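You operate a simulated robot arm through the tools that you are given. There is no shell and no other tool. Be economical: measure what you need, move in short steps, check, and stop when the job is done.

You run a simulated two-armed robot. Do the job below in one go: nothing can be reset, and whatever is moved stays where it is left.

TASK
Carry the carrying tray with both arms and set it on the blue table.

It is judged by the outcome, as a careful person would: the job done as asked, and still so three seconds after it is handed in. It fails if anything else is knocked over, pushed out of place, dropped, spilled or broken.

THE ROBOT
Two 6-joint arms with two-finger parallel grippers on one trunk, on a base that drives. Base frame: it is fixed to the floor where the robot stands at the start and does not move with it; the origin is under the middle of the robot, x ahead of it, y to its left, z up. Lengths are in mm, angles in rad, forces in N, time in s.
The left shoulder is at the start at [-77, 177, 832], the right one opposite. With the tool pointing down near the work surface each hand reaches from about 100 to 700 mm from the robot's upright axis, wherever it stands, measured 20 degrees to its own side. Places, roughly: blue table [-1400, 400, 800]. Payload 1.57 kg a hand.
The tool frame of a hand sits at the grasp point between the pads (the TCP): z along the fingers, y along the line on which they close. The tips reach 30 mm beyond it. Largest opening 80 mm; finger width 17, thickness 12; the body of the gripper, 40 by 82 mm, starts 80 mm behind the TCP.
Orientation is that of the tool frame in the base frame, as a unit quaternion [x, y, z, w]. With the fingers straight down and closing along the base's y, the tool's x points along the base's -x, its y along +y and its z along -z.

THE INTERFACE
- The arms move only by the tool jog_arm. It takes "left_motion", "right_motion" or both (then of equal length, played together; a hand with none holds still); each is a list of rows, each an object of numbers (a shift or turn left out is 0, a gripper value left out holds the last): "tx", "ty", "tz": the shift along the tool's x, y, z in m; "rx", "ry", "rz": the turn, a rotation vector about the tool's x, y, z in rad; "jaw": the gripper command, from -1 (shut) to 1 (fully open), values between in proportion. In form: [{"tx": .., "ty": .., "tz": .., "rx": .., "ry": .., "rz": .., "jaw": ..}, ...]. A call has 1 to 10 rows; each row shifts and turns the commanded pose from where the row before left it, along the tool's axes as they then stand. A row lasts 0.2 s, in which the tool goes at most 50 mm and 0.15 rad; a call with a longer step from one row to the next is refused whole, and so is a gripper value outside its range. Where a pose cannot be reached the arm comes as near as it can. A force on the tool above 40 N (or 10 N above the force at the start of the call, whichever is more), or a blocked arm, ends the call early, and 0.2 s more pass. Each finger travels about 72 mm/s and halts on what it meets, pressing with about 40 N; the grip force reading is that of the motor and also rises with nothing between the fingers. The clock runs only during rows and for 0.2 s after the last one: add rows that do not move to give the fingers time. The reply holds the time, the measured pose of the TCP, the force on the tool along the base axes, the opening and the grip force, in the units named above and with some noise, with the torque about the TCP (base axes, N m) and any sound that the robot's microphone picked up, and new pictures: "views" is both (left out), scene, wrist or none (wrist: the cameras of the hands that moved).
- Cameras (640 x 400 px; columns grow to the right, rows downward): "scene" is now at [36.3, 21.7, 1560.5]; the picture's right is [0.25, -0.97, 0.00], its down [-0.69, -0.18, -0.70] and it looks along [0.68, 0.18, -0.72] (base axes); focal length 263 px, centre (320, 200). "left" rides on the left gripper at [72, 7, -122] in its tool frame; the picture's right is [-0.09, 1.00, 0.00], its down [-0.84, -0.08, -0.54] and it looks along [-0.54, -0.05, 0.84] (tool axes); focal length 238 px, centre (320, 200). "right" rides on the right gripper at [72, -7, -122] in its tool frame; the picture's right is [0.09, 1.00, 0.00], its down [-0.84, 0.08, -0.54] and it looks along [-0.54, 0.05, 0.84] (tool axes); focal length 238 px, centre (320, 200). There is no depth. A picture from a camera that has moved, and an enlarged one, comes with that camera's place and axes in the base frame and with its lens.
- move_column(by): slides the trunk up (or, below 0, down) by that many mm; the arms and the scene camera ride with it, the base frame stays. It gives what a move gives, with no picture.
- roll_base(legs): drives the robot by 1 to 6 legs, each [ahead, left, turn to the left] in mm, mm and rad, along the robot's own axes; the way and the turn of a leg run together, so that a leg with both is an arc; at most 1500 mm and 3.142 rad a leg. The arms and the cameras ride along, it lands a little off, and it stops where it bumps. It gives what a move gives, and a new picture of the scene camera.
- pan_tilt(pan, tilt): turns the head with the scene camera to pan (to the left, within 2.496 rad either way) and tilt (down, from -0.506 to 1.204), counted from straight ahead of the robot. It gives what a move gives, and a new picture of the scene camera.
- enlarge(camera, box): a new picture of the part [left, top, right, bottom] of that camera's present view, enlarged. No time passes.
- close_job(): hands the job in; it is judged then, once.

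Go step by step. Nothing tells you exact positions but the pictures and the camera data: compare them with the known pose of the tool, close in by small moves and look again before you grip or let go. The budget is 120 turns and 260 pictures, counting those below and the enlarged ones. Unless the task says otherwise, let go and move clear before handing in.

The tools are called after ">>>" as name(argument=value, ...) on one line, values as JSON. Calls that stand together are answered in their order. jog_arm: Moves the arms, as the interface text tells. Its arguments: {"type":"object","properties":{"left_motion":{"type":"array"},"right_motion":{"type":"array"},"views":{"type":"string","enum":["both","scene","wrist","none"]}},"required":[]} The other tools are called the same way: move_column (by) slides the trunk up or down; roll_base (legs) drives the base; pan_tilt (pan, tilt) turns the head that bears the scene camera; enlarge (camera, box) takes an enlarged picture of a part of a camera's view; close_job () hands the job in.

At the start:

```text
time_s: 0.0
left_tool_pos: [466.2, 309.8, 1196.7]
left_ee_rot: [0.0, 1.0, -0.001, 0.001]
left_ft_force: [0.7, 0.5, -0.8]
left_wrist_torque: [-0.04, 0.01, 0.03]
left_width: 80.0
left_finger_force: 0.1
right_tool_pos: [340.4, -81.6, 1215.6]
right_ee_rot: [0.0, 1.0, 0.0, 0.0]
right_ft_force: [-0.2, -0.6, 0.6]
right_wrist_torque: [0.01, -0.04, -0.02]
right_width: 80.2
right_finger_force: 0.1
trunk travel left (down, up): [-275.0, 53.0]
robot x, y, heading: [4.2, -1.1, 0.004]
head pan, tilt: [0.253, 0.799]
```

scene: 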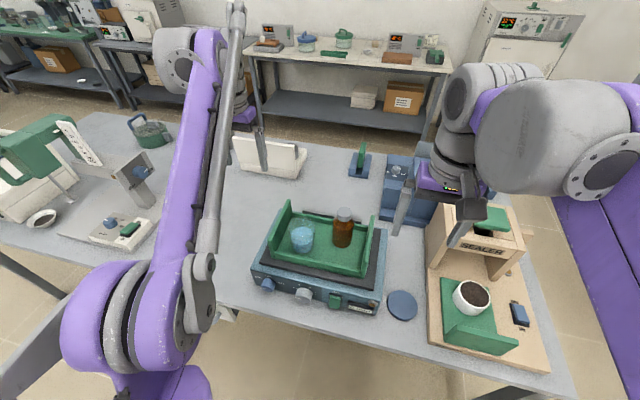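
right: 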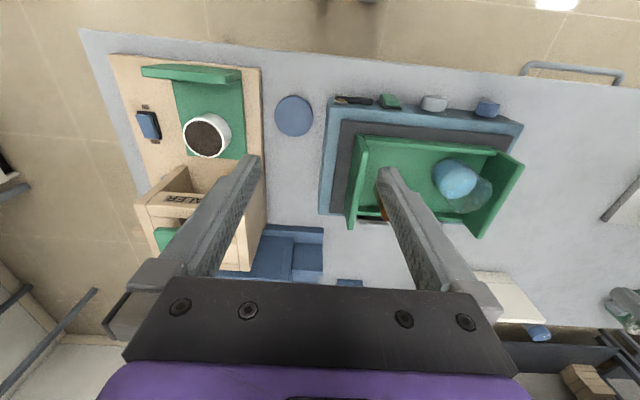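
left: 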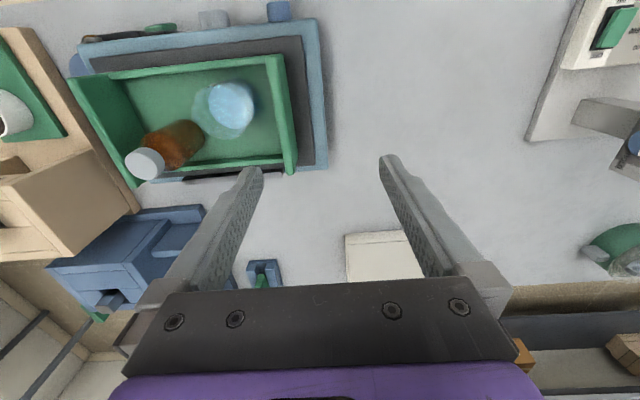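

I see a green tray with high end walls, holding a beaker and a brown bottle, on a blue shaker ahead of the robot. I'll look at it more closely first.

>>> enlarge(camera="scene", box=[230, 180, 430, 330])

>>> enlarge(camera="left", box=[50, 0, 350, 200])

>>> enlarge(camera="right", box=[300, 70, 560, 250])

```text
2.67 times, centred on (330, 255) of scene
camera zoom: at [36.3, 21.7, 1560.5], right [0.25, -0.97, 0.0], down [-0.69, -0.18, -0.7], along [0.68, 0.18, -0.72], focal length 700 px, centre (293, 53)
```

zoom: 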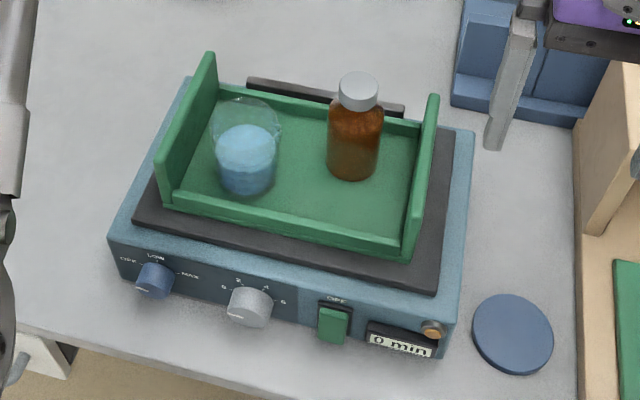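

```text
2.00 times, centred on (200, 100) of left
camera zoom: at [395.8, 316.1, 1318.0], right [0.09, 1.0, 0.0], down [0.84, -0.08, 0.54], along [0.54, -0.05, -0.84], focal length 477 px, centre (560, 400)
```

zoom: 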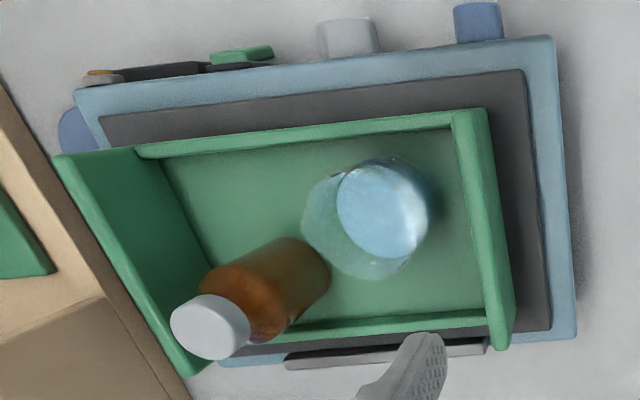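

```text
2.22 times, centred on (430, 160) of right
camera zoom: at [267.8, -88.9, 1336.8], right [-0.09, 1.0, 0.0], down [0.84, 0.08, 0.54], along [0.54, 0.05, -0.84], focal length 530 px, centre (76, 289)
```

zoom: 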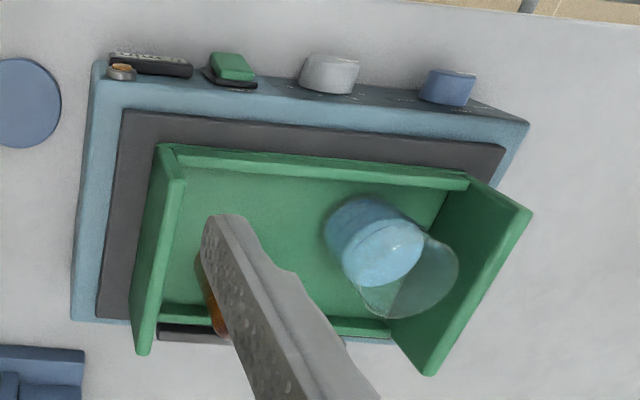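

The tray spans about x 402–560 and y 5–257, with its wall tops near z 980. I'll move both hands above the end walls, partly closed, and look again.

>>> jog_arm(left_motion=[{"tx": -0.003, "ty": -0.011, "tz": 0.019, "jaw": 0.0}, {"tx": -0.003, "ty": -0.011, "tz": 0.019}, {"tx": -0.003, "ty": -0.011, "tz": 0.019}, {"tx": -0.003, "ty": -0.011, "tz": 0.019}, {"tx": -0.003, "ty": -0.011, "tz": 0.019}, {}], right_motion=[{"tx": -0.028, "ty": 0.017, "tz": 0.023, "jaw": 0.0}, {"tx": -0.028, "ty": 0.017, "tz": 0.023}, {"tx": -0.028, "ty": 0.017, "tz": 0.023}, {"tx": -0.028, "ty": 0.017, "tz": 0.023}, {"tx": -0.028, "ty": 0.017, "tz": 0.023}, {}])

```text
time_s: 1.4
left_tool_pos: [479.3, 254.8, 1103.7]
left_ee_rot: [0.0, 1.0, 0.0, -0.001]
left_ft_force: [1.0, 0.3, -0.6]
left_wrist_torque: [0.01, -0.01, -0.01]
left_width: 39.9
left_finger_force: 0.0
right_tool_pos: [479.8, 2.2, 1099.3]
right_ee_rot: [0.0, 1.0, 0.0, 0.001]
right_ft_force: [0.6, -0.5, -0.3]
right_wrist_torque: [0.04, -0.01, 0.01]
right_width: 40.3
right_finger_force: 0.0
trunk travel left (down, up): [-275.0, 53.0]
robot x, y, heading: [-1.4, -2.5, -0.001]
head pan, tilt: [0.253, 0.799]
camera scene: at [35.4, 21.4, 1560.5], right [0.25, -0.97, 0.0], down [-0.69, -0.18, -0.7], along [0.68, 0.18, -0.72], focal length 263 px, centre (320, 200)
camera right: at [408.0, -3.7, 1220.2], right [-0.09, 1.0, 0.0], down [0.84, 0.08, 0.54], along [0.54, 0.05, -0.84], focal length 238 px, centre (320, 200)
camera left: at [409.2, 261.4, 1224.3], right [0.09, 1.0, 0.0], down [0.84, -0.08, 0.54], along [0.54, -0.05, -0.84], focal length 238 px, centre (320, 200)
```

scene: 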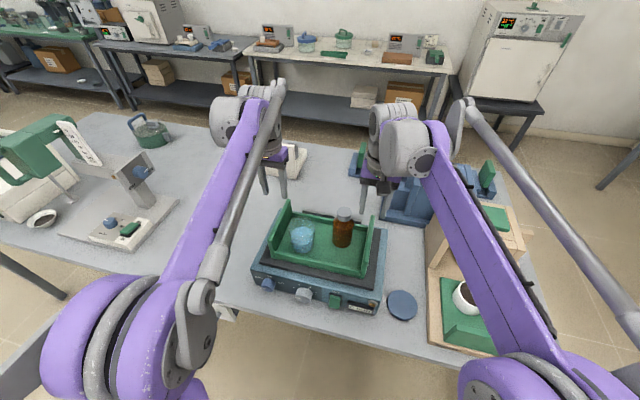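
right: 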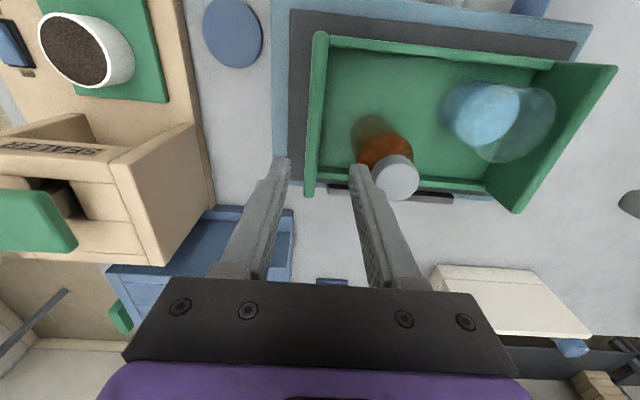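
left: 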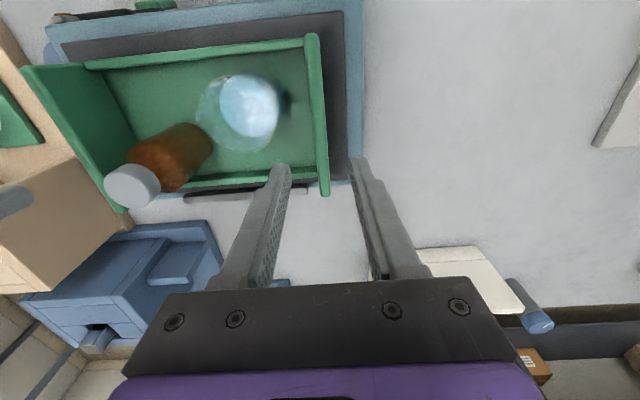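

The wrist views put the walls at y ≈ -3 and 255, centred on x ≈ 478, with tops at z ≈ 982. Before gripping I'll look at the blue table behind the robot.

>>> pan_tilt(pan=2.49, tilt=0.5)

>>> pan_tilt(pan=1.5, tilt=0.6)

>>> pan_tilt(pan=-2.3, tilt=0.6)

```text
time_s: 3.5
left_tool_pos: [482.6, 255.8, 1102.2]
left_ee_rot: [0.001, 1.0, 0.0, 0.0]
left_ft_force: [-0.6, -0.7, 0.4]
left_wrist_torque: [-0.02, -0.02, 0.01]
left_width: 39.7
left_finger_force: 0.1
right_tool_pos: [481.0, 2.0, 1098.4]
right_ee_rot: [-0.001, 1.0, 0.0, 0.0]
right_ft_force: [-0.6, -0.3, 0.0]
right_wrist_torque: [0.0, 0.03, 0.04]
right_width: 39.8
right_finger_force: 0.0
trunk travel left (down, up): [-275.0, 53.0]
robot x, y, heading: [-3.1, 3.4, 0.001]
head pan, tilt: [2.491, 0.499]
camera scene: at [-114.1, 56.6, 1586.4], right [0.61, 0.8, 0.0], down [0.38, -0.29, -0.88], along [-0.7, 0.53, -0.48], focal length 263 px, centre (320, 200)
```

scene: 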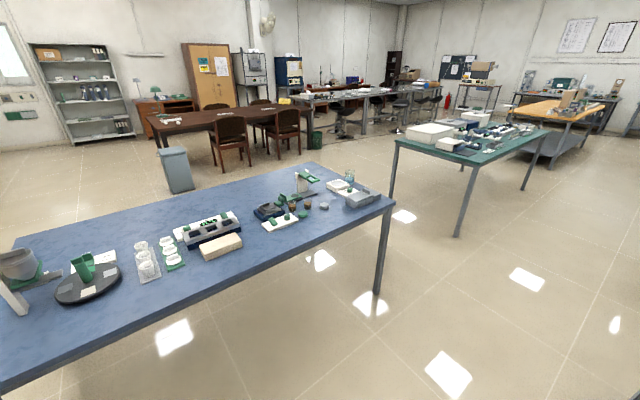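

```text
time_s: 4.8
left_tool_pos: [481.0, 254.9, 1103.5]
left_ee_rot: [0.0, 1.0, 0.0, 0.0]
left_ft_force: [-0.8, -0.2, 0.0]
left_wrist_torque: [-0.02, -0.06, 0.01]
left_width: 40.0
left_finger_force: 0.0
right_tool_pos: [482.3, 3.3, 1098.4]
right_ee_rot: [0.001, 1.0, 0.0, 0.0]
right_ft_force: [-0.1, -0.5, -0.4]
right_wrist_torque: [0.02, -0.04, 0.01]
right_width: 39.9
right_finger_force: 0.2
trunk travel left (down, up): [-275.0, 53.0]
robot x, y, heading: [-0.4, 0.4, 0.001]
head pan, tilt: [1.499, 0.6]
camera scene: at [-35.5, 89.6, 1577.3], right [1.0, -0.07, 0.0], down [-0.04, -0.56, -0.83], along [0.06, 0.82, -0.56], focal length 263 px, centre (320, 200)
```

scene: 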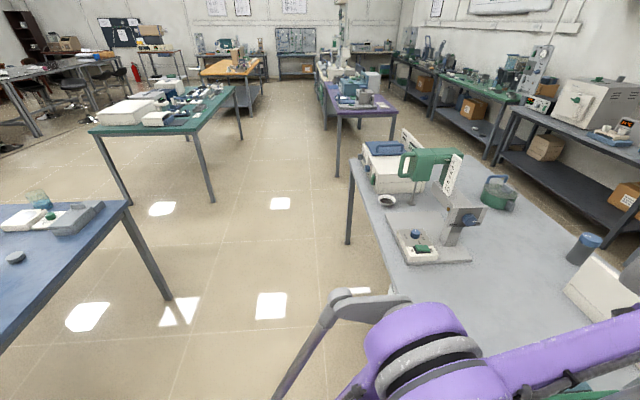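

```text
time_s: 7.9
left_tool_pos: [480.5, 256.5, 1103.2]
left_ee_rot: [0.0, 1.0, -0.001, 0.0]
left_ft_force: [-0.2, 0.3, -0.4]
left_wrist_torque: [0.01, 0.01, -0.01]
left_width: 40.0
left_finger_force: 0.0
right_tool_pos: [481.3, 2.9, 1099.4]
right_ee_rot: [0.0, 1.0, 0.0, 0.0]
right_ft_force: [-0.6, 0.2, -0.5]
right_wrist_torque: [-0.01, -0.02, -0.05]
right_width: 39.9
right_finger_force: 0.2
trunk travel left (down, up): [-275.0, 53.0]
robot x, y, heading: [-2.9, -0.8, 0.005]
head pan, tilt: [-2.3, 0.6]
camera scene: at [-100.7, -64.5, 1577.3], right [-0.75, 0.67, 0.0], down [0.38, 0.42, -0.83], along [-0.55, -0.62, -0.56], focal length 263 px, centre (320, 200)
```

scene: 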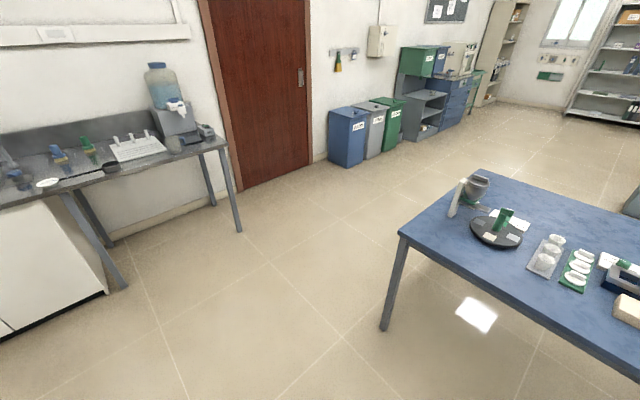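

The blue table's front edge is near x ≈ -920, and its front strip around y ≈ -100 to -360 looks free, so that will be the landing spot. Now I'll turn the head back, line the fingers up with the walls and lower to just above them.

>>> pan_tilt(pan=0.25, tilt=0.8)

>>> jog_arm(left_motion=[{"tx": 0.001, "ty": 0.001, "tz": 0.02, "jaw": -0.25}, {"tz": 0.02}, {"tz": 0.02}, {"tz": 0.021}, {}], right_motion=[{"tx": 0.001, "ty": -0.002, "tz": 0.02, "jaw": -0.15}, {"tx": 0.001, "ty": -0.003, "tz": 0.02}, {"tz": 0.02}, {"tz": 0.018}, {}])

```text
time_s: 10.2
left_tool_pos: [481.0, 254.8, 1102.9]
left_ee_rot: [0.0, 1.0, 0.0, 0.0]
left_ft_force: [0.9, -0.4, -0.6]
left_wrist_torque: [-0.01, -0.01, 0.0]
left_width: 40.1
left_finger_force: 0.1
right_tool_pos: [480.8, 2.7, 1098.2]
right_ee_rot: [0.0, 1.0, 0.0, 0.0]
right_ft_force: [0.3, 0.8, 0.2]
right_wrist_torque: [0.02, -0.01, -0.02]
right_width: 40.0
right_finger_force: 0.1
trunk travel left (down, up): [-275.0, 53.0]
robot x, y, heading: [-2.0, -0.7, -0.002]
head pan, tilt: [0.25, 0.799]
camera scene: at [36.4, 21.3, 1560.5], right [0.25, -0.97, 0.0], down [-0.69, -0.18, -0.7], along [0.68, 0.17, -0.72], focal length 263 px, centre (320, 200)
```

scene: 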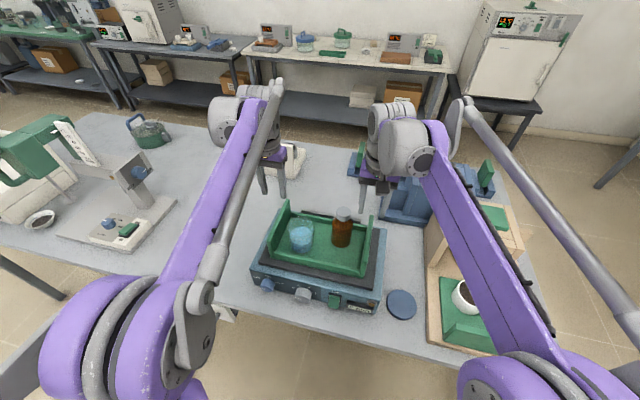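

```text
time_s: 11.4
left_tool_pos: [481.4, 256.6, 1020.6]
left_ee_rot: [-0.001, 1.0, 0.0, 0.001]
left_ft_force: [0.5, -0.3, 0.2]
left_wrist_torque: [-0.03, -0.01, -0.05]
left_width: 30.0
left_finger_force: 0.0
right_tool_pos: [480.3, -2.2, 1021.8]
right_ee_rot: [0.0, 1.0, 0.0, -0.001]
right_ft_force: [0.7, 0.0, 0.4]
right_wrist_torque: [0.01, 0.0, -0.01]
right_width: 33.8
right_finger_force: 0.0
trunk travel left (down, up): [-275.0, 53.0]
robot x, y, heading: [1.5, -3.0, 0.0]
head pan, tilt: [0.25, 0.799]
camera scene: at [36.2, 21.2, 1560.5], right [0.25, -0.97, 0.0], down [-0.69, -0.18, -0.7], along [0.68, 0.17, -0.72], focal length 263 px, centre (320, 200)
camera right: at [406.8, -9.4, 1142.7], right [-0.09, 1.0, 0.0], down [0.84, 0.08, 0.54], along [0.54, 0.05, -0.84], focal length 238 px, centre (320, 200)
camera left: at [410.2, 263.1, 1142.3], right [0.09, 1.0, 0.0], down [0.84, -0.08, 0.54], along [0.54, -0.05, -0.84], focal length 238 px, centre (320, 200)
```

scene: 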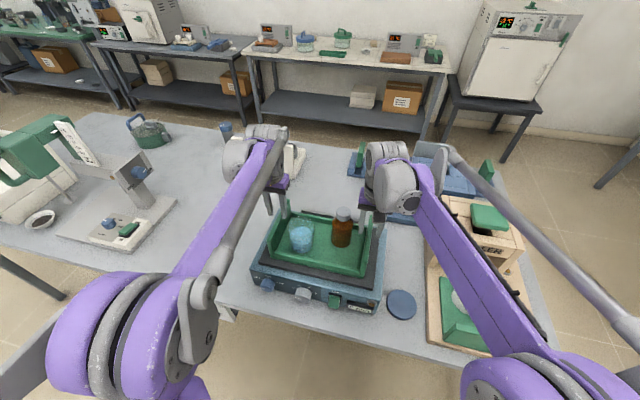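
right: 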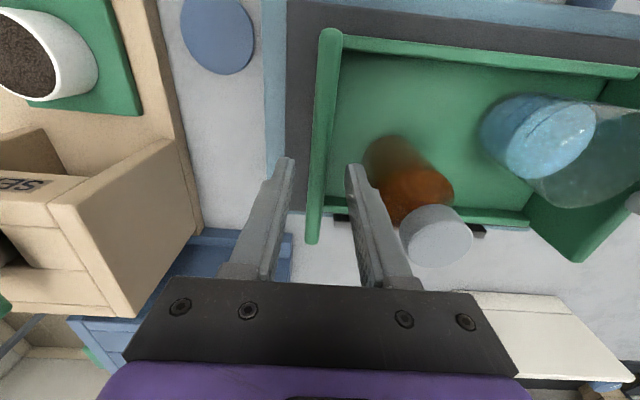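
left: 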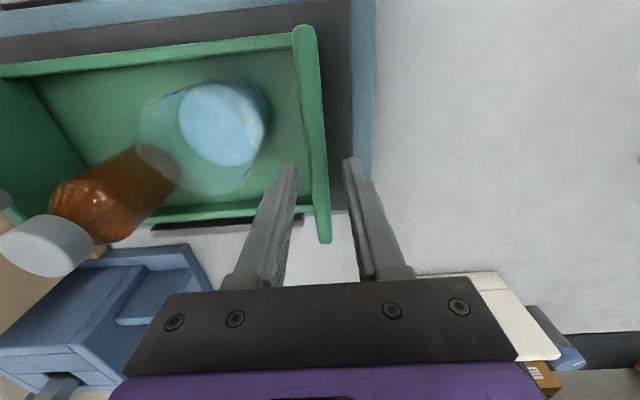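

Both walls are centred between the fingers. I'll lower to z ≈ 965 and check.

>>> jog_arm(left_motion=[{"tz": 0.012}, {"tz": 0.012}, {"tz": 0.012}, {"tz": 0.012}, {"tz": 0.008}, {}], right_motion=[{"tz": 0.012}, {"tz": 0.012}, {"tz": 0.012}, {"tz": 0.012}, {"tz": 0.008}, {}])

```text
time_s: 12.8
left_tool_pos: [480.5, 256.3, 964.1]
left_ee_rot: [0.0, 1.0, 0.0, 0.001]
left_ft_force: [0.4, -0.2, -0.2]
left_wrist_torque: [-0.04, 0.02, 0.0]
left_width: 30.1
left_finger_force: 0.0
right_tool_pos: [478.1, -3.1, 966.7]
right_ee_rot: [0.001, 1.0, 0.0, 0.0]
right_ft_force: [0.0, -1.0, 0.5]
right_wrist_torque: [-0.02, 0.0, 0.02]
right_width: 33.8
right_finger_force: 0.0
trunk travel left (down, up): [-275.0, 53.0]
robot x, y, heading: [-1.0, -1.0, 0.001]
head pan, tilt: [0.25, 0.799]
camera scene: at [36.3, 21.3, 1560.5], right [0.25, -0.97, 0.0], down [-0.69, -0.18, -0.7], along [0.68, 0.17, -0.72], focal length 263 px, centre (320, 200)
camera right: at [405.3, -9.6, 1087.6], right [-0.09, 1.0, 0.0], down [0.84, 0.08, 0.54], along [0.54, 0.05, -0.84], focal length 238 px, centre (320, 200)
camera left: at [410.3, 262.4, 1085.3], right [0.09, 1.0, 0.0], down [0.84, -0.08, 0.54], along [0.54, -0.05, -0.84], focal length 238 px, centre (320, 200)
```

scene: 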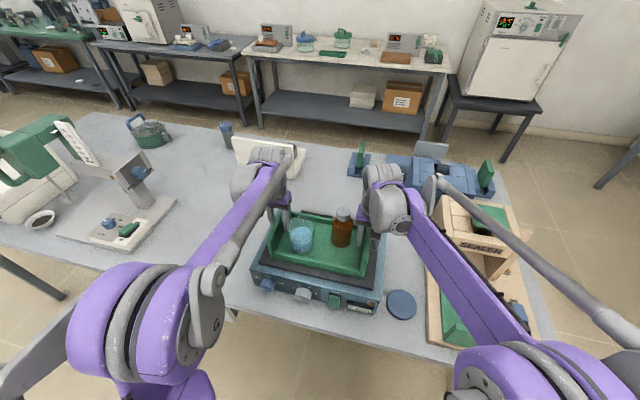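
right: 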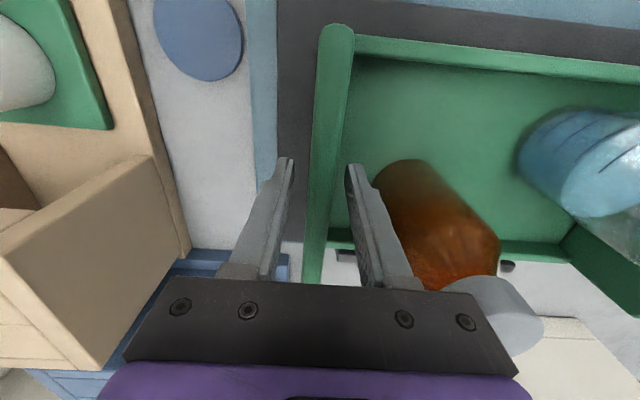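
left: 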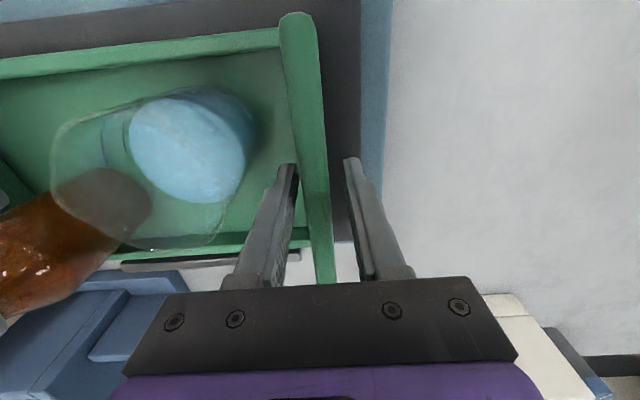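

Both fingers straddle the walls with clearance, and the left is slightly off centre. I'll nudge it and close gradually.

>>> jog_arm(left_motion=[{"ty": -0.003}, {"jaw": -0.4}, {"jaw": -0.5}, {"jaw": -0.6}, {"jaw": -0.65}, {}], right_motion=[{"ty": 0.001}, {"jaw": -0.35}, {"jaw": -0.5}, {"jaw": -0.6}, {"jaw": -0.65}, {}])

```text
time_s: 14.2
left_tool_pos: [481.1, 252.9, 963.9]
left_ee_rot: [0.0, 1.0, 0.0, 0.0]
left_ft_force: [-0.5, 2.9, 1.4]
left_wrist_torque: [0.01, -0.07, 0.0]
left_width: 16.8
left_finger_force: 1.9
right_tool_pos: [476.8, -2.4, 966.5]
right_ee_rot: [0.001, 1.0, 0.001, 0.0]
right_ft_force: [-0.8, -4.2, -0.8]
right_wrist_torque: [0.01, 0.05, -0.02]
right_width: 16.8
right_finger_force: 1.7
trunk travel left (down, up): [-275.0, 53.0]
robot x, y, heading: [0.0, -4.9, 0.002]
head pan, tilt: [0.25, 0.799]
camera scene: at [36.4, 21.3, 1560.5], right [0.25, -0.97, 0.0], down [-0.69, -0.18, -0.7], along [0.68, 0.17, -0.72], focal length 263 px, centre (320, 200)
camera right: at [405.6, -8.6, 1087.4], right [-0.09, 1.0, 0.0], down [0.84, 0.08, 0.54], along [0.54, 0.05, -0.84], focal length 238 px, centre (320, 200)
camera left: at [410.1, 259.4, 1085.9], right [0.09, 1.0, 0.0], down [0.84, -0.08, 0.54], along [0.54, -0.05, -0.84], focal length 238 px, centre (320, 200)
```

scene: 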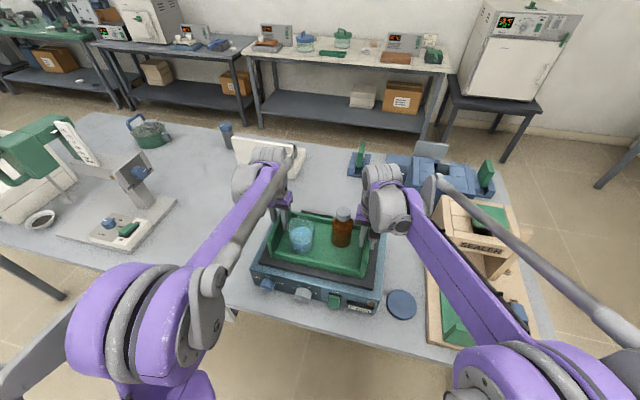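
right: 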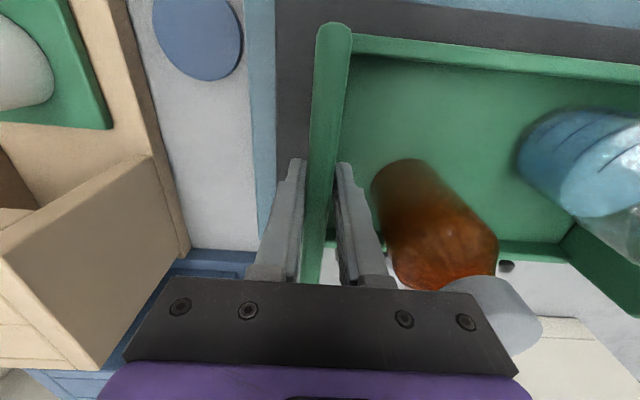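
left: 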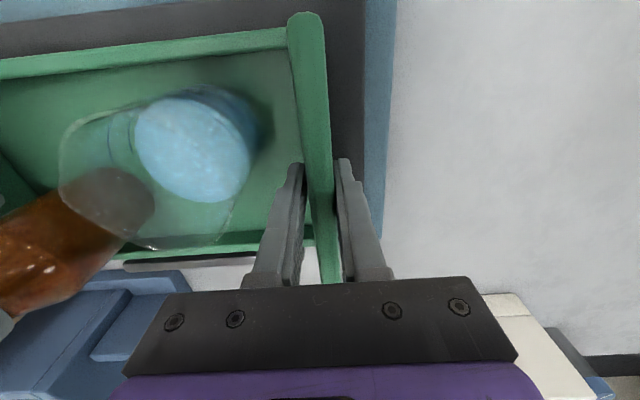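

The pads are at the walls, which are about 16 mm thick. I'll grip firmly.

>>> jog_arm(left_motion=[{"jaw": -0.8}, {"jaw": -1}, {}, {}], right_motion=[{"jaw": -0.8}, {"jaw": -1}, {}, {}], views="wrist")

```text
time_s: 15.2
left_tool_pos: [480.9, 254.7, 964.3]
left_ee_rot: [-0.001, 1.0, 0.001, 0.0]
left_ft_force: [2.5, 29.2, 0.1]
left_wrist_torque: [-0.54, -0.04, 0.0]
left_width: 13.8
left_finger_force: 30.4
right_tool_pos: [477.8, -4.3, 966.1]
right_ee_rot: [0.001, 1.0, -0.002, -0.001]
right_ft_force: [-3.5, -29.3, -1.3]
right_wrist_torque: [0.53, 0.2, 0.07]
right_width: 13.6
right_finger_force: 30.3
trunk travel left (down, up): [-275.0, 53.0]
robot x, y, heading: [3.1, 0.3, -0.002]
head pan, tilt: [0.25, 0.799]
camera right: at [405.7, -9.6, 1087.4], right [-0.09, 1.0, 0.0], down [0.84, 0.08, 0.54], along [0.54, 0.05, -0.84], focal length 238 px, centre (320, 200)
camera left: at [410.1, 260.4, 1085.8], right [0.09, 1.0, 0.0], down [0.84, -0.08, 0.54], along [0.54, -0.05, -0.84], focal length 238 px, centre (320, 200)
```

right: 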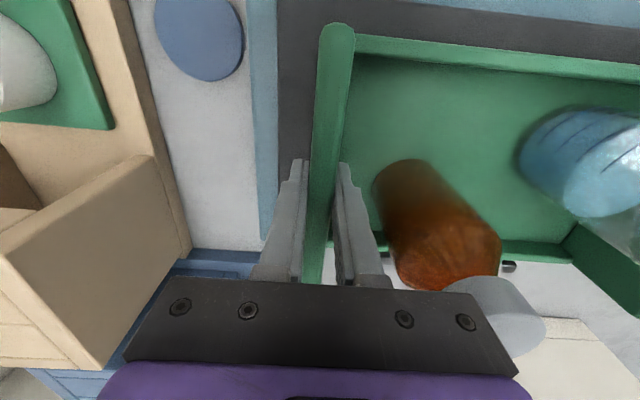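
left: 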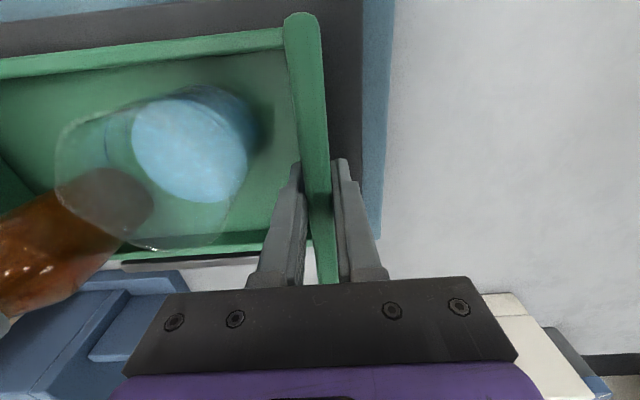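

The grip is firm, but the two hands squeeze the tray inward with about 29 N. I'll relieve that by moving each hand about 1.8 mm outward.

>>> jog_arm(left_motion=[{"ty": 0.0009}, {"ty": 0.0009}, {}], right_motion=[{"ty": -0.0009}, {"ty": -0.0009}, {}], views="none")

```text
time_s: 16.0
left_tool_pos: [481.3, 254.5, 964.4]
left_ee_rot: [-0.001, 1.0, 0.001, 0.0]
left_ft_force: [-0.4, 19.3, 0.4]
left_wrist_torque: [0.01, -0.78, 0.07]
left_width: 13.7
left_finger_force: 30.3
right_tool_pos: [478.4, -3.7, 965.8]
right_ee_rot: [0.0, 1.0, 0.0, 0.0]
right_ft_force: [-1.0, -19.3, -2.3]
right_wrist_torque: [-0.16, 0.74, 0.03]
right_width: 13.8
right_finger_force: 30.6
trunk travel left (down, up): [-275.0, 53.0]
robot x, y, heading: [-3.2, -0.8, 0.004]
head pan, tilt: [0.25, 0.799]
```

>>> jog_arm(left_motion=[{"ty": 0.0015}, {"ty": 0.0015}, {}], right_motion=[{"ty": -0.0015}, {"ty": -0.0015}, {}], views="none")

```text
time_s: 16.8
left_tool_pos: [480.8, 255.5, 964.6]
left_ee_rot: [0.002, 1.0, -0.002, 0.0]
left_ft_force: [-3.5, -17.8, 4.1]
left_wrist_torque: [0.3, -0.19, -0.03]
left_width: 14.2
left_finger_force: 30.4
right_tool_pos: [478.0, -2.1, 965.7]
right_ee_rot: [-0.001, 1.0, 0.002, 0.001]
right_ft_force: [1.2, 18.3, -5.1]
right_wrist_torque: [-1.1, 0.2, -0.13]
right_width: 14.1
right_finger_force: 30.0
trunk travel left (down, up): [-275.0, 53.0]
robot x, y, heading: [-2.0, 1.7, -0.0]
head pan, tilt: [0.25, 0.799]
```

>>> jog_arm(left_motion=[{"ty": -0.0014}, {}], right_motion=[{"ty": 0.0014}, {}], views="none")

```text
time_s: 17.4
left_tool_pos: [481.0, 254.5, 965.1]
left_ee_rot: [-0.001, 1.0, 0.0, 0.0]
left_ft_force: [2.9, -22.0, 10.0]
left_wrist_torque: [-0.34, 0.8, 0.07]
left_width: 13.8
left_finger_force: 30.2
right_tool_pos: [478.4, -3.3, 966.9]
right_ee_rot: [0.0, 1.0, 0.001, 0.001]
right_ft_force: [-1.2, 22.3, -6.5]
right_wrist_torque: [-0.93, -0.85, 0.03]
right_width: 13.9
right_finger_force: 29.9
trunk travel left (down, up): [-275.0, 53.0]
robot x, y, heading: [2.9, 3.4, -0.004]
head pan, tilt: [0.25, 0.799]
```

>>> jog_arm(left_motion=[{}, {}], right_motion=[{}, {}], views="wrist")

```text
time_s: 18.0
left_tool_pos: [479.5, 254.7, 964.9]
left_ee_rot: [0.0, 1.0, -0.003, 0.0]
left_ft_force: [2.7, -26.6, 12.0]
left_wrist_torque: [-0.07, 0.46, 0.0]
left_width: 13.9
left_finger_force: 30.4
right_tool_pos: [478.3, -3.9, 967.3]
right_ee_rot: [0.0, 1.0, 0.001, 0.0]
right_ft_force: [1.3, 27.6, -5.3]
right_wrist_torque: [-0.92, -0.45, 0.0]
right_width: 14.0
right_finger_force: 30.1
trunk travel left (down, up): [-275.0, 53.0]
robot x, y, heading: [-0.1, -5.5, 0.002]
head pan, tilt: [0.25, 0.799]
camera right: at [405.7, -10.5, 1088.4], right [-0.09, 1.0, 0.0], down [0.84, 0.08, 0.54], along [0.54, 0.05, -0.84], focal length 238 px, centre (320, 200)
camera left: at [410.1, 261.3, 1085.8], right [0.09, 1.0, 0.0], down [0.84, -0.08, 0.54], along [0.54, -0.05, -0.84], focal length 238 px, centre (320, 200)
```

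right: 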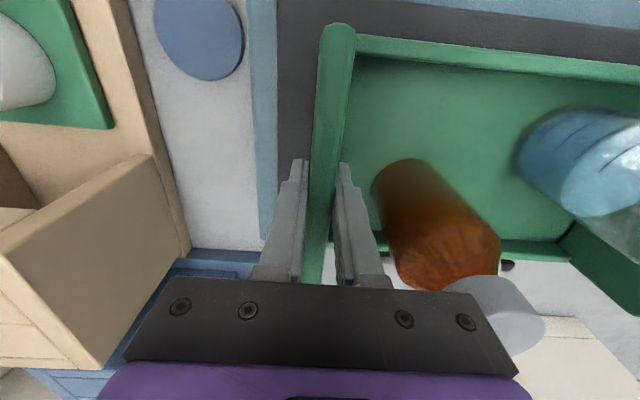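
left: 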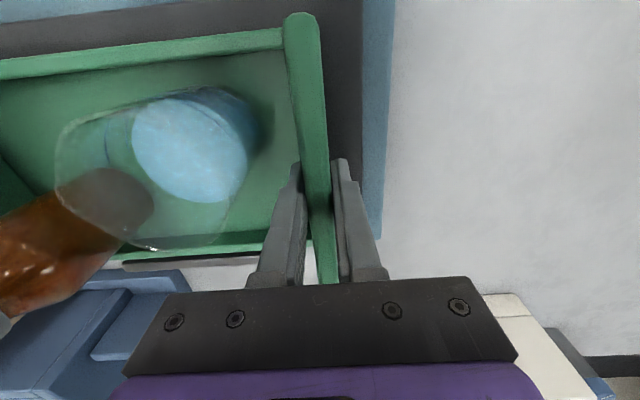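

>>> jog_arm(left_motion=[{"ty": -0.001}, {}, {}, {}, {}], right_motion=[{"ty": 0.001}, {}, {}, {}, {}], views="none")

>>> jog_arm(left_motion=[{}, {}, {}, {}, {}], right_motion=[{}, {}, {}, {}, {}], views="none")

```text
time_s: 19.2
left_tool_pos: [480.9, 255.0, 963.9]
left_ee_rot: [0.0, 1.0, 0.0, 0.0]
left_ft_force: [1.6, -20.4, 10.5]
left_wrist_torque: [-0.3, -0.12, -0.02]
left_width: 13.8
left_finger_force: 30.1
right_tool_pos: [478.2, -3.9, 966.2]
right_ee_rot: [0.0, 1.0, 0.0, -0.001]
right_ft_force: [1.2, 21.6, -5.4]
right_wrist_torque: [-0.57, -0.05, -0.1]
right_width: 13.8
right_finger_force: 30.1
trunk travel left (down, up): [-275.0, 53.0]
robot x, y, heading: [0.3, -1.7, 0.002]
head pan, tilt: [0.25, 0.799]
```

```text
time_s: 20.4
left_tool_pos: [480.5, 254.5, 965.2]
left_ee_rot: [0.0, 1.0, 0.0, 0.0]
left_ft_force: [0.8, -19.9, 9.8]
left_wrist_torque: [-0.29, -0.29, 0.01]
left_width: 13.9
left_finger_force: 29.9
right_tool_pos: [478.8, -3.4, 966.9]
right_ee_rot: [0.001, 1.0, 0.0, 0.0]
right_ft_force: [-0.3, 19.0, -6.1]
right_wrist_torque: [-0.54, 0.23, -0.02]
right_width: 13.9
right_finger_force: 30.3
trunk travel left (down, up): [-275.0, 53.0]
robot x, y, heading: [2.9, 2.8, 0.0]
head pan, tilt: [0.25, 0.799]
```

>>> jog_arm(left_motion=[{"ty": -0.0013}, {}, {}, {}, {}, {}], right_motion=[{"ty": 0.0013}, {}, {}, {}, {}, {}], views="none")

```text
time_s: 21.8
left_tool_pos: [481.2, 254.7, 964.5]
left_ee_rot: [-0.001, 1.0, 0.001, 0.001]
left_ft_force: [-1.0, 5.1, 3.2]
left_wrist_torque: [-0.52, -0.32, 0.01]
left_width: 13.8
left_finger_force: 30.1
right_tool_pos: [478.1, -3.5, 967.0]
right_ee_rot: [0.0, 1.0, -0.001, 0.0]
right_ft_force: [-0.4, -5.8, -3.8]
right_wrist_torque: [0.06, 0.4, 0.08]
right_width: 13.7
right_finger_force: 30.1
trunk travel left (down, up): [-275.0, 53.0]
robot x, y, heading: [-2.4, -2.0, 0.001]
head pan, tilt: [0.25, 0.799]
```

Internal force is now low. I'll lift with the column, a little at first.

>>> move_column(by=15)

>>> enlarge(camera="scene", box=[230, 180, 430, 330])

```text
time_s: 22.4
left_tool_pos: [480.6, 255.0, 978.7]
left_ee_rot: [0.0, 1.0, 0.001, 0.0]
left_ft_force: [1.1, 13.4, -4.4]
left_wrist_torque: [-0.48, 0.35, 0.13]
left_width: 13.9
left_finger_force: 29.8
right_tool_pos: [478.9, -2.8, 981.0]
right_ee_rot: [0.001, 1.0, -0.001, 0.0]
right_ft_force: [-1.5, -15.2, -5.3]
right_wrist_torque: [0.23, -0.33, 0.2]
right_width: 13.8
right_finger_force: 30.5
trunk travel left (down, up): [-290.0, 38.0]
robot x, y, heading: [-1.0, -0.0, -0.004]
head pan, tilt: [0.25, 0.799]
```

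```text
2.67 times, centred on (330, 255) of scene
camera zoom: at [36.7, 21.6, 1577.2], right [0.25, -0.97, 0.0], down [-0.7, -0.18, -0.7], along [0.68, 0.17, -0.72], focal length 700 px, centre (293, 53)
```

zoom: 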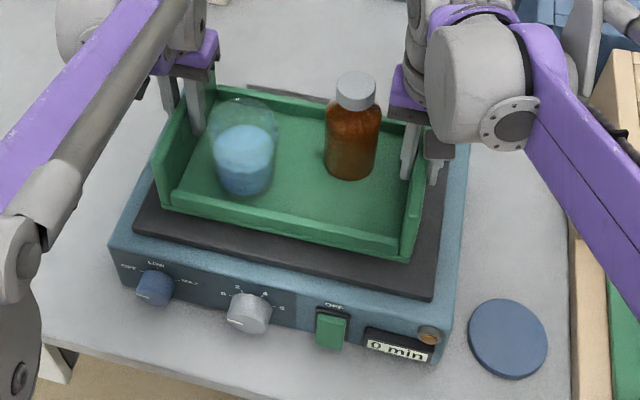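

The tray lifts level and weighs about 1 kg. I'll raise it the rest of the way.

>>> move_column(by=36)

>>> jog_arm(left_motion=[{}, {}], right_motion=[{}, {}])

```text
time_s: 23.2
left_tool_pos: [480.5, 254.3, 1015.5]
left_ee_rot: [0.0, 1.0, 0.0, 0.0]
left_ft_force: [0.2, 22.9, -3.5]
left_wrist_torque: [-0.49, -0.16, 0.09]
left_width: 13.9
left_finger_force: 30.2
right_tool_pos: [479.4, -4.1, 1016.1]
right_ee_rot: [0.001, 1.0, 0.0, 0.0]
right_ft_force: [-1.2, -23.2, -5.7]
right_wrist_torque: [0.15, 0.14, 0.18]
right_width: 13.8
right_finger_force: 30.8
trunk travel left (down, up): [-326.0, 2.0]
robot x, y, heading: [3.2, 1.8, 0.004]
head pan, tilt: [0.25, 0.799]
```

```text
time_s: 23.8
left_tool_pos: [479.6, 255.7, 1015.6]
left_ee_rot: [0.0, 1.0, 0.0, 0.001]
left_ft_force: [1.0, 28.0, -3.0]
left_wrist_torque: [-0.6, -0.38, 0.16]
left_width: 13.9
left_finger_force: 30.2
right_tool_pos: [479.2, -2.7, 1017.7]
right_ee_rot: [0.0, 1.0, -0.001, -0.001]
right_ft_force: [-1.5, -27.3, -5.7]
right_wrist_torque: [0.37, 0.4, 0.13]
right_width: 14.0
right_finger_force: 29.7
trunk travel left (down, up): [-326.0, 2.0]
robot x, y, heading: [-1.9, 0.4, -0.001]
head pan, tilt: [0.25, 0.799]
camera scene: at [34.2, 21.5, 1614.2], right [0.25, -0.97, 0.0], down [-0.69, -0.18, -0.7], along [0.68, 0.17, -0.72], focal length 263 px, centre (320, 200)
camera right: at [406.2, -9.4, 1138.9], right [-0.09, 1.0, 0.0], down [0.84, 0.08, 0.54], along [0.54, 0.05, -0.84], focal length 238 px, centre (320, 200)
camera left: at [409.9, 260.9, 1136.9], right [0.09, 1.0, 0.0], down [0.84, -0.08, 0.54], along [0.54, -0.05, -0.84], focal length 238 px, centre (320, 200)
```

scene: 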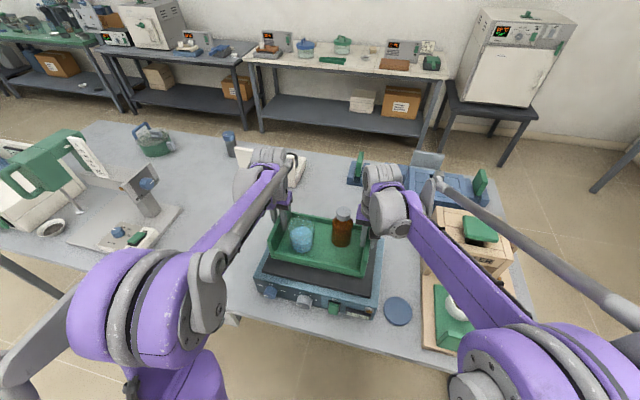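
right: 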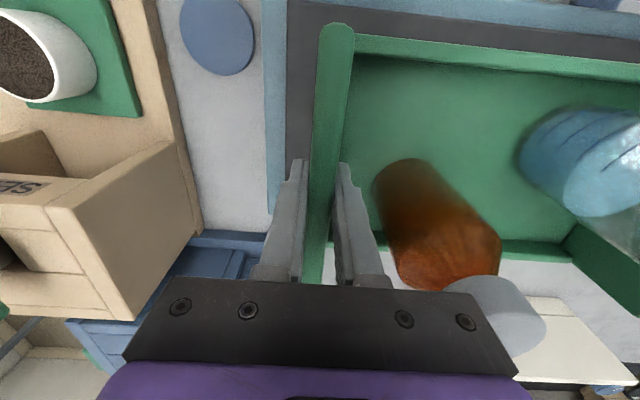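
left: 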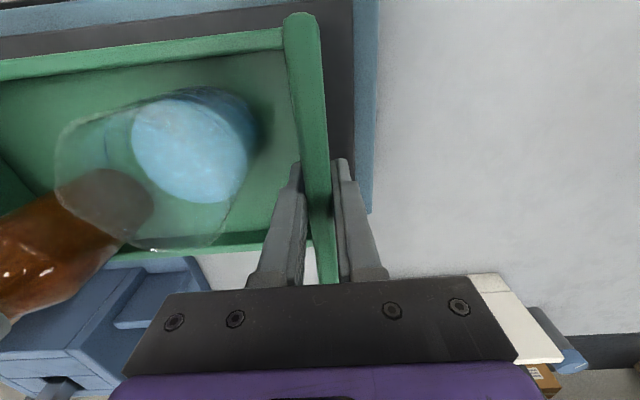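

The inward squeeze creeps up while holding, so I'll ease the commanded separation slightly before driving.

>>> jog_arm(left_motion=[{"ty": 0.0013}, {}, {}], right_motion=[{"ty": -0.0013}, {}, {}], views="none")

>>> jog_arm(left_motion=[{}, {}, {}, {}], right_motion=[{}, {}, {}, {}], views="none")

```text
time_s: 24.6
left_tool_pos: [480.8, 255.3, 1014.0]
left_ee_rot: [0.0, 1.0, -0.001, 0.0]
left_ft_force: [1.0, 9.2, -3.8]
left_wrist_torque: [0.26, -0.02, 0.18]
left_width: 13.8
left_finger_force: 30.3
right_tool_pos: [478.4, -3.2, 1017.5]
right_ee_rot: [-0.001, 1.0, 0.0, 0.0]
right_ft_force: [-1.6, -9.0, -3.6]
right_wrist_torque: [-0.31, 0.03, 0.21]
right_width: 13.7
right_finger_force: 30.6
trunk travel left (down, up): [-326.0, 2.0]
robot x, y, heading: [1.2, 2.5, -0.001]
head pan, tilt: [0.25, 0.799]
```

```text
time_s: 25.6
left_tool_pos: [480.1, 255.3, 1014.3]
left_ee_rot: [-0.001, 1.0, -0.001, 0.0]
left_ft_force: [1.8, -2.7, -4.5]
left_wrist_torque: [0.23, 0.23, 0.2]
left_width: 13.7
left_finger_force: 30.5
right_tool_pos: [479.2, -2.9, 1017.7]
right_ee_rot: [0.0, 1.0, 0.002, 0.0]
right_ft_force: [-1.2, 2.2, -4.2]
right_wrist_torque: [-0.26, -0.21, 0.13]
right_width: 13.8
right_finger_force: 30.2
trunk travel left (down, up): [-326.0, 2.0]
robot x, y, heading: [0.9, 0.3, -0.004]
head pan, tilt: [0.25, 0.799]
```

>>> jog_arm(left_motion=[{"ty": -0.0006}, {}, {}], right_motion=[{"ty": 0.0006}, {}, {}], views="none")

>>> roll_base(legs=[[-100, 0, 0]])

```text
time_s: 26.4
left_tool_pos: [480.8, 254.9, 1016.0]
left_ee_rot: [0.0, 1.0, 0.0, 0.0]
left_ft_force: [0.9, 2.6, -5.7]
left_wrist_torque: [0.06, 0.19, 0.13]
left_width: 13.9
left_finger_force: 31.0
right_tool_pos: [478.0, -2.5, 1017.8]
right_ee_rot: [0.0, 1.0, 0.001, 0.0]
right_ft_force: [-0.4, -2.4, -3.0]
right_wrist_torque: [0.25, -0.17, 0.11]
right_width: 13.7
right_finger_force: 30.4
trunk travel left (down, up): [-326.0, 2.0]
robot x, y, heading: [-2.8, 2.5, -0.003]
head pan, tilt: [0.25, 0.799]
```

```text
time_s: 27.6
left_tool_pos: [381.9, 254.1, 1014.6]
left_ee_rot: [0.0, 1.0, 0.0, 0.0]
left_ft_force: [1.0, 5.1, -5.3]
left_wrist_torque: [0.07, 0.09, 0.1]
left_width: 13.6
left_finger_force: 30.6
right_tool_pos: [379.7, -2.2, 1019.0]
right_ee_rot: [-0.001, 1.0, 0.0, 0.0]
right_ft_force: [-0.6, -6.3, -3.0]
right_wrist_torque: [0.26, -0.07, 0.15]
right_width: 13.7
right_finger_force: 29.5
trunk travel left (down, up): [-326.0, 2.0]
robot x, y, heading: [-99.7, 1.4, 0.001]
head pan, tilt: [0.25, 0.799]
camera scene: at [-64.3, 21.5, 1614.5], right [0.25, -0.97, 0.0], down [-0.7, -0.18, -0.7], along [0.67, 0.17, -0.72], focal length 263 px, centre (320, 200)
```

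scene: 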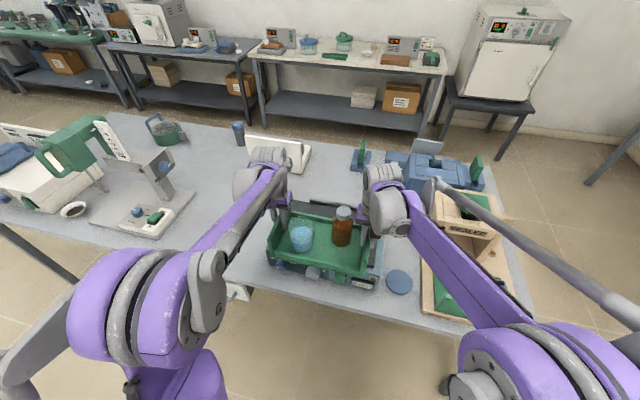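

The drive was gentle and the load is steady. I'll back up further and start turning left.

>>> roll_base(legs=[[-230, 0, 0]])

>>> roll_base(legs=[[0, 0, 0.4]])

```text
time_s: 29.3
left_tool_pos: [153.6, 254.0, 1016.4]
left_ee_rot: [0.002, 1.0, -0.001, 0.0]
left_ft_force: [0.3, 1.0, -5.2]
left_wrist_torque: [0.08, 0.04, 0.12]
left_width: 13.9
left_finger_force: 30.3
right_tool_pos: [151.2, -3.6, 1017.5]
right_ee_rot: [0.002, 1.0, 0.0, 0.0]
right_ft_force: [-1.2, -0.9, -3.4]
right_wrist_torque: [0.19, 0.03, 0.16]
right_width: 13.8
right_finger_force: 30.4
trunk travel left (down, up): [-326.0, 2.0]
robot x, y, heading: [-329.2, -1.7, 0.001]
head pan, tilt: [0.25, 0.799]
camera scene: at [-292.6, 21.8, 1614.4], right [0.24, -0.97, 0.0], down [-0.7, -0.17, -0.7], along [0.68, 0.17, -0.72], focal length 263 px, centre (320, 200)
```

scene: 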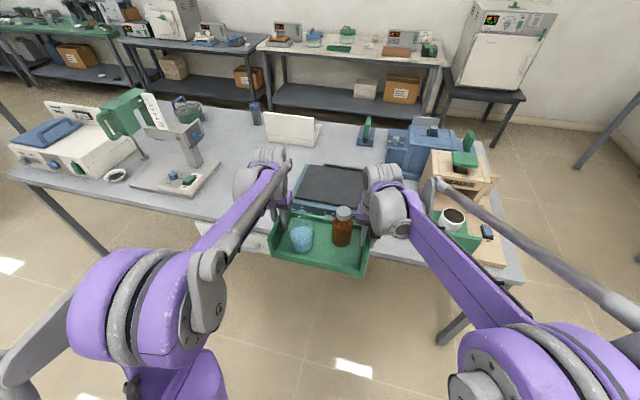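

```text
time_s: 30.9
left_tool_pos: [18.3, 420.0, 1016.0]
left_ee_rot: [-0.196, 0.981, 0.0, 0.0]
left_ft_force: [0.9, 0.5, -4.7]
left_wrist_torque: [0.11, 0.04, 0.1]
left_width: 14.0
left_finger_force: 30.5
right_tool_pos: [115.8, 181.7, 1016.2]
right_ee_rot: [-0.196, 0.981, 0.001, 0.0]
right_ft_force: [-0.3, 0.5, -3.1]
right_wrist_torque: [0.15, 0.1, 0.14]
right_width: 14.0
right_finger_force: 30.3
trunk travel left (down, up): [-326.0, 2.0]
robot x, y, heading: [-326.2, 1.1, 0.399]
head pan, tilt: [0.25, 0.799]
camera scene: at [-303.8, 34.0, 1614.2], right [0.6, -0.8, 0.0], down [-0.57, -0.43, -0.7], along [0.56, 0.42, -0.72], focal length 263 px, centre (320, 200)
```

scene: 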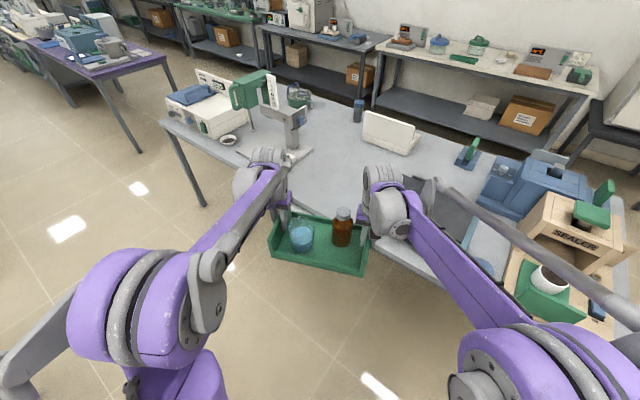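

>>> roll_base(legs=[[0, 0, 1.2]])

>>> roll_base(legs=[[0, 0, 1.0]])

```text
time_s: 34.2
left_tool_pos: [-587.4, 479.2, 1015.8]
left_ee_rot: [0.71, -0.704, 0.0, -0.001]
left_ft_force: [0.0, 1.5, -5.7]
left_wrist_torque: [0.14, 0.09, 0.08]
left_width: 13.8
left_finger_force: 30.1
right_tool_pos: [-328.7, 479.4, 1016.6]
right_ee_rot: [0.711, -0.703, 0.0, 0.0]
right_ft_force: [-0.3, -1.0, -3.8]
right_wrist_torque: [-0.16, 0.18, 0.13]
right_width: 14.1
right_finger_force: 30.1
trunk travel left (down, up): [-326.0, 2.0]
robot x, y, heading: [-328.2, -1.6, 1.579]
head pan, tilt: [0.25, 0.799]
camera scene: at [-349.2, 37.0, 1614.2], right [0.97, 0.26, 0.0], down [0.18, -0.69, -0.7], along [-0.18, 0.67, -0.72], focal length 263 px, centre (320, 200)
```

scene: 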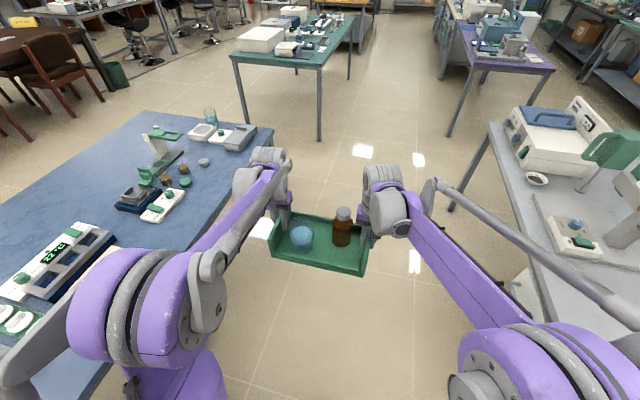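

```text
time_s: 37.2
left_tool_pos: [-872.2, 37.2, 1015.6]
left_ee_rot: [0.962, -0.273, 0.001, -0.001]
left_ft_force: [-0.4, 0.6, -5.3]
left_wrist_torque: [-0.04, 0.1, 0.08]
left_width: 13.9
left_finger_force: 30.2
right_tool_pos: [-733.8, 254.7, 1016.4]
right_ee_rot: [0.962, -0.274, 0.0, 0.001]
right_ft_force: [0.5, -1.8, -3.4]
right_wrist_torque: [-0.18, -0.06, 0.17]
right_width: 14.0
right_finger_force: 30.1
trunk travel left (down, up): [-326.0, 2.0]
robot x, y, heading: [-325.2, 0.7, 2.585]
head pan, tilt: [0.25, 0.799]
camera scene: at [-369.4, 3.4, 1614.2], right [0.3, 0.95, 0.0], down [0.68, -0.22, -0.7], along [-0.66, 0.21, -0.72], focal length 263 px, centre (320, 200)
```

scene: 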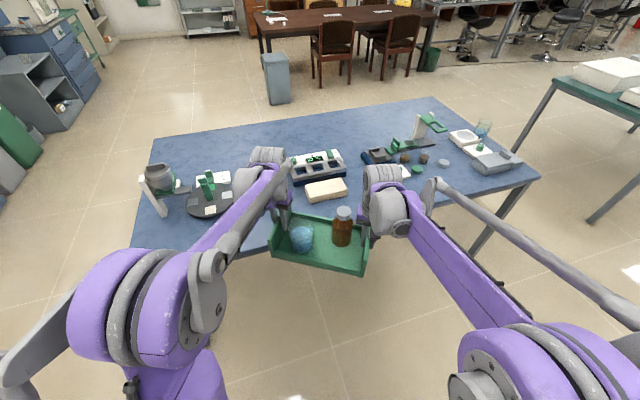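

>>> roll_base(legs=[[0, 0, 0.557]])

>>> pan_tilt(pan=0.25, tilt=0.6)

```text
time_s: 39.1
left_tool_pos: [-809.5, -254.9, 1015.2]
left_ee_rot: [1.0, 0.0, 0.0, -0.001]
left_ft_force: [-0.5, 0.3, -4.5]
left_wrist_torque: [0.01, -0.01, 0.1]
left_width: 13.9
left_finger_force: 30.2
right_tool_pos: [-807.9, 4.4, 1017.1]
right_ee_rot: [1.0, 0.001, 0.0, 0.0]
right_ft_force: [-0.2, -0.7, -4.0]
right_wrist_torque: [-0.12, -0.03, 0.16]
right_width: 13.9
right_finger_force: 30.2
trunk travel left (down, up): [-326.0, 2.0]
robot x, y, heading: [-330.2, 2.2, -3.142]
head pan, tilt: [0.25, 0.799]
camera scene: at [-364.1, -18.3, 1614.2], right [-0.25, 0.97, 0.0], down [0.69, 0.18, -0.7], along [-0.68, -0.17, -0.72], focal length 263 px, centre (320, 200)
```

scene: 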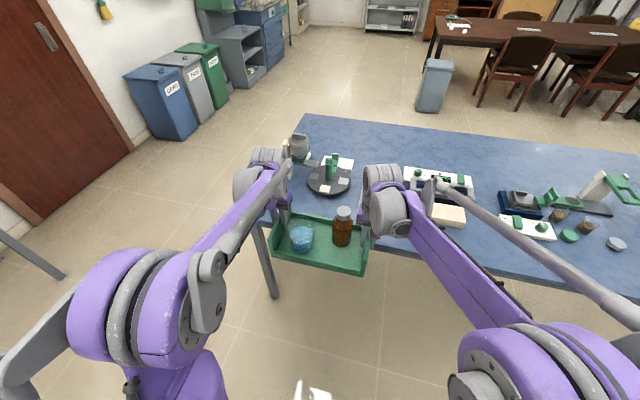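

```text
time_s: 39.9
left_tool_pos: [-809.1, -254.8, 1015.5]
left_ee_rot: [1.0, 0.001, 0.0, -0.001]
left_ft_force: [-1.0, 1.2, -4.9]
left_wrist_torque: [0.01, -0.01, 0.09]
left_width: 13.8
left_finger_force: 30.5
right_tool_pos: [-806.6, 2.5, 1016.6]
right_ee_rot: [1.0, 0.001, 0.0, 0.001]
right_ft_force: [1.4, -1.1, -3.3]
right_wrist_torque: [-0.12, 0.0, 0.08]
right_width: 13.6
right_finger_force: 29.8
trunk travel left (down, up): [-326.0, 2.0]
robot x, y, heading: [-328.1, 4.7, -3.141]
head pan, tilt: [0.25, 0.6]
camera scene: at [-371.6, -20.3, 1631.0], right [-0.25, 0.97, 0.0], down [0.55, 0.14, -0.82], along [-0.8, -0.2, -0.57], focal length 263 px, centre (320, 200)
```

scene: 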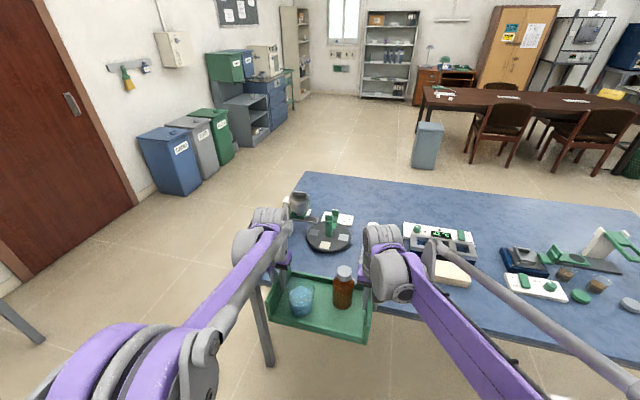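

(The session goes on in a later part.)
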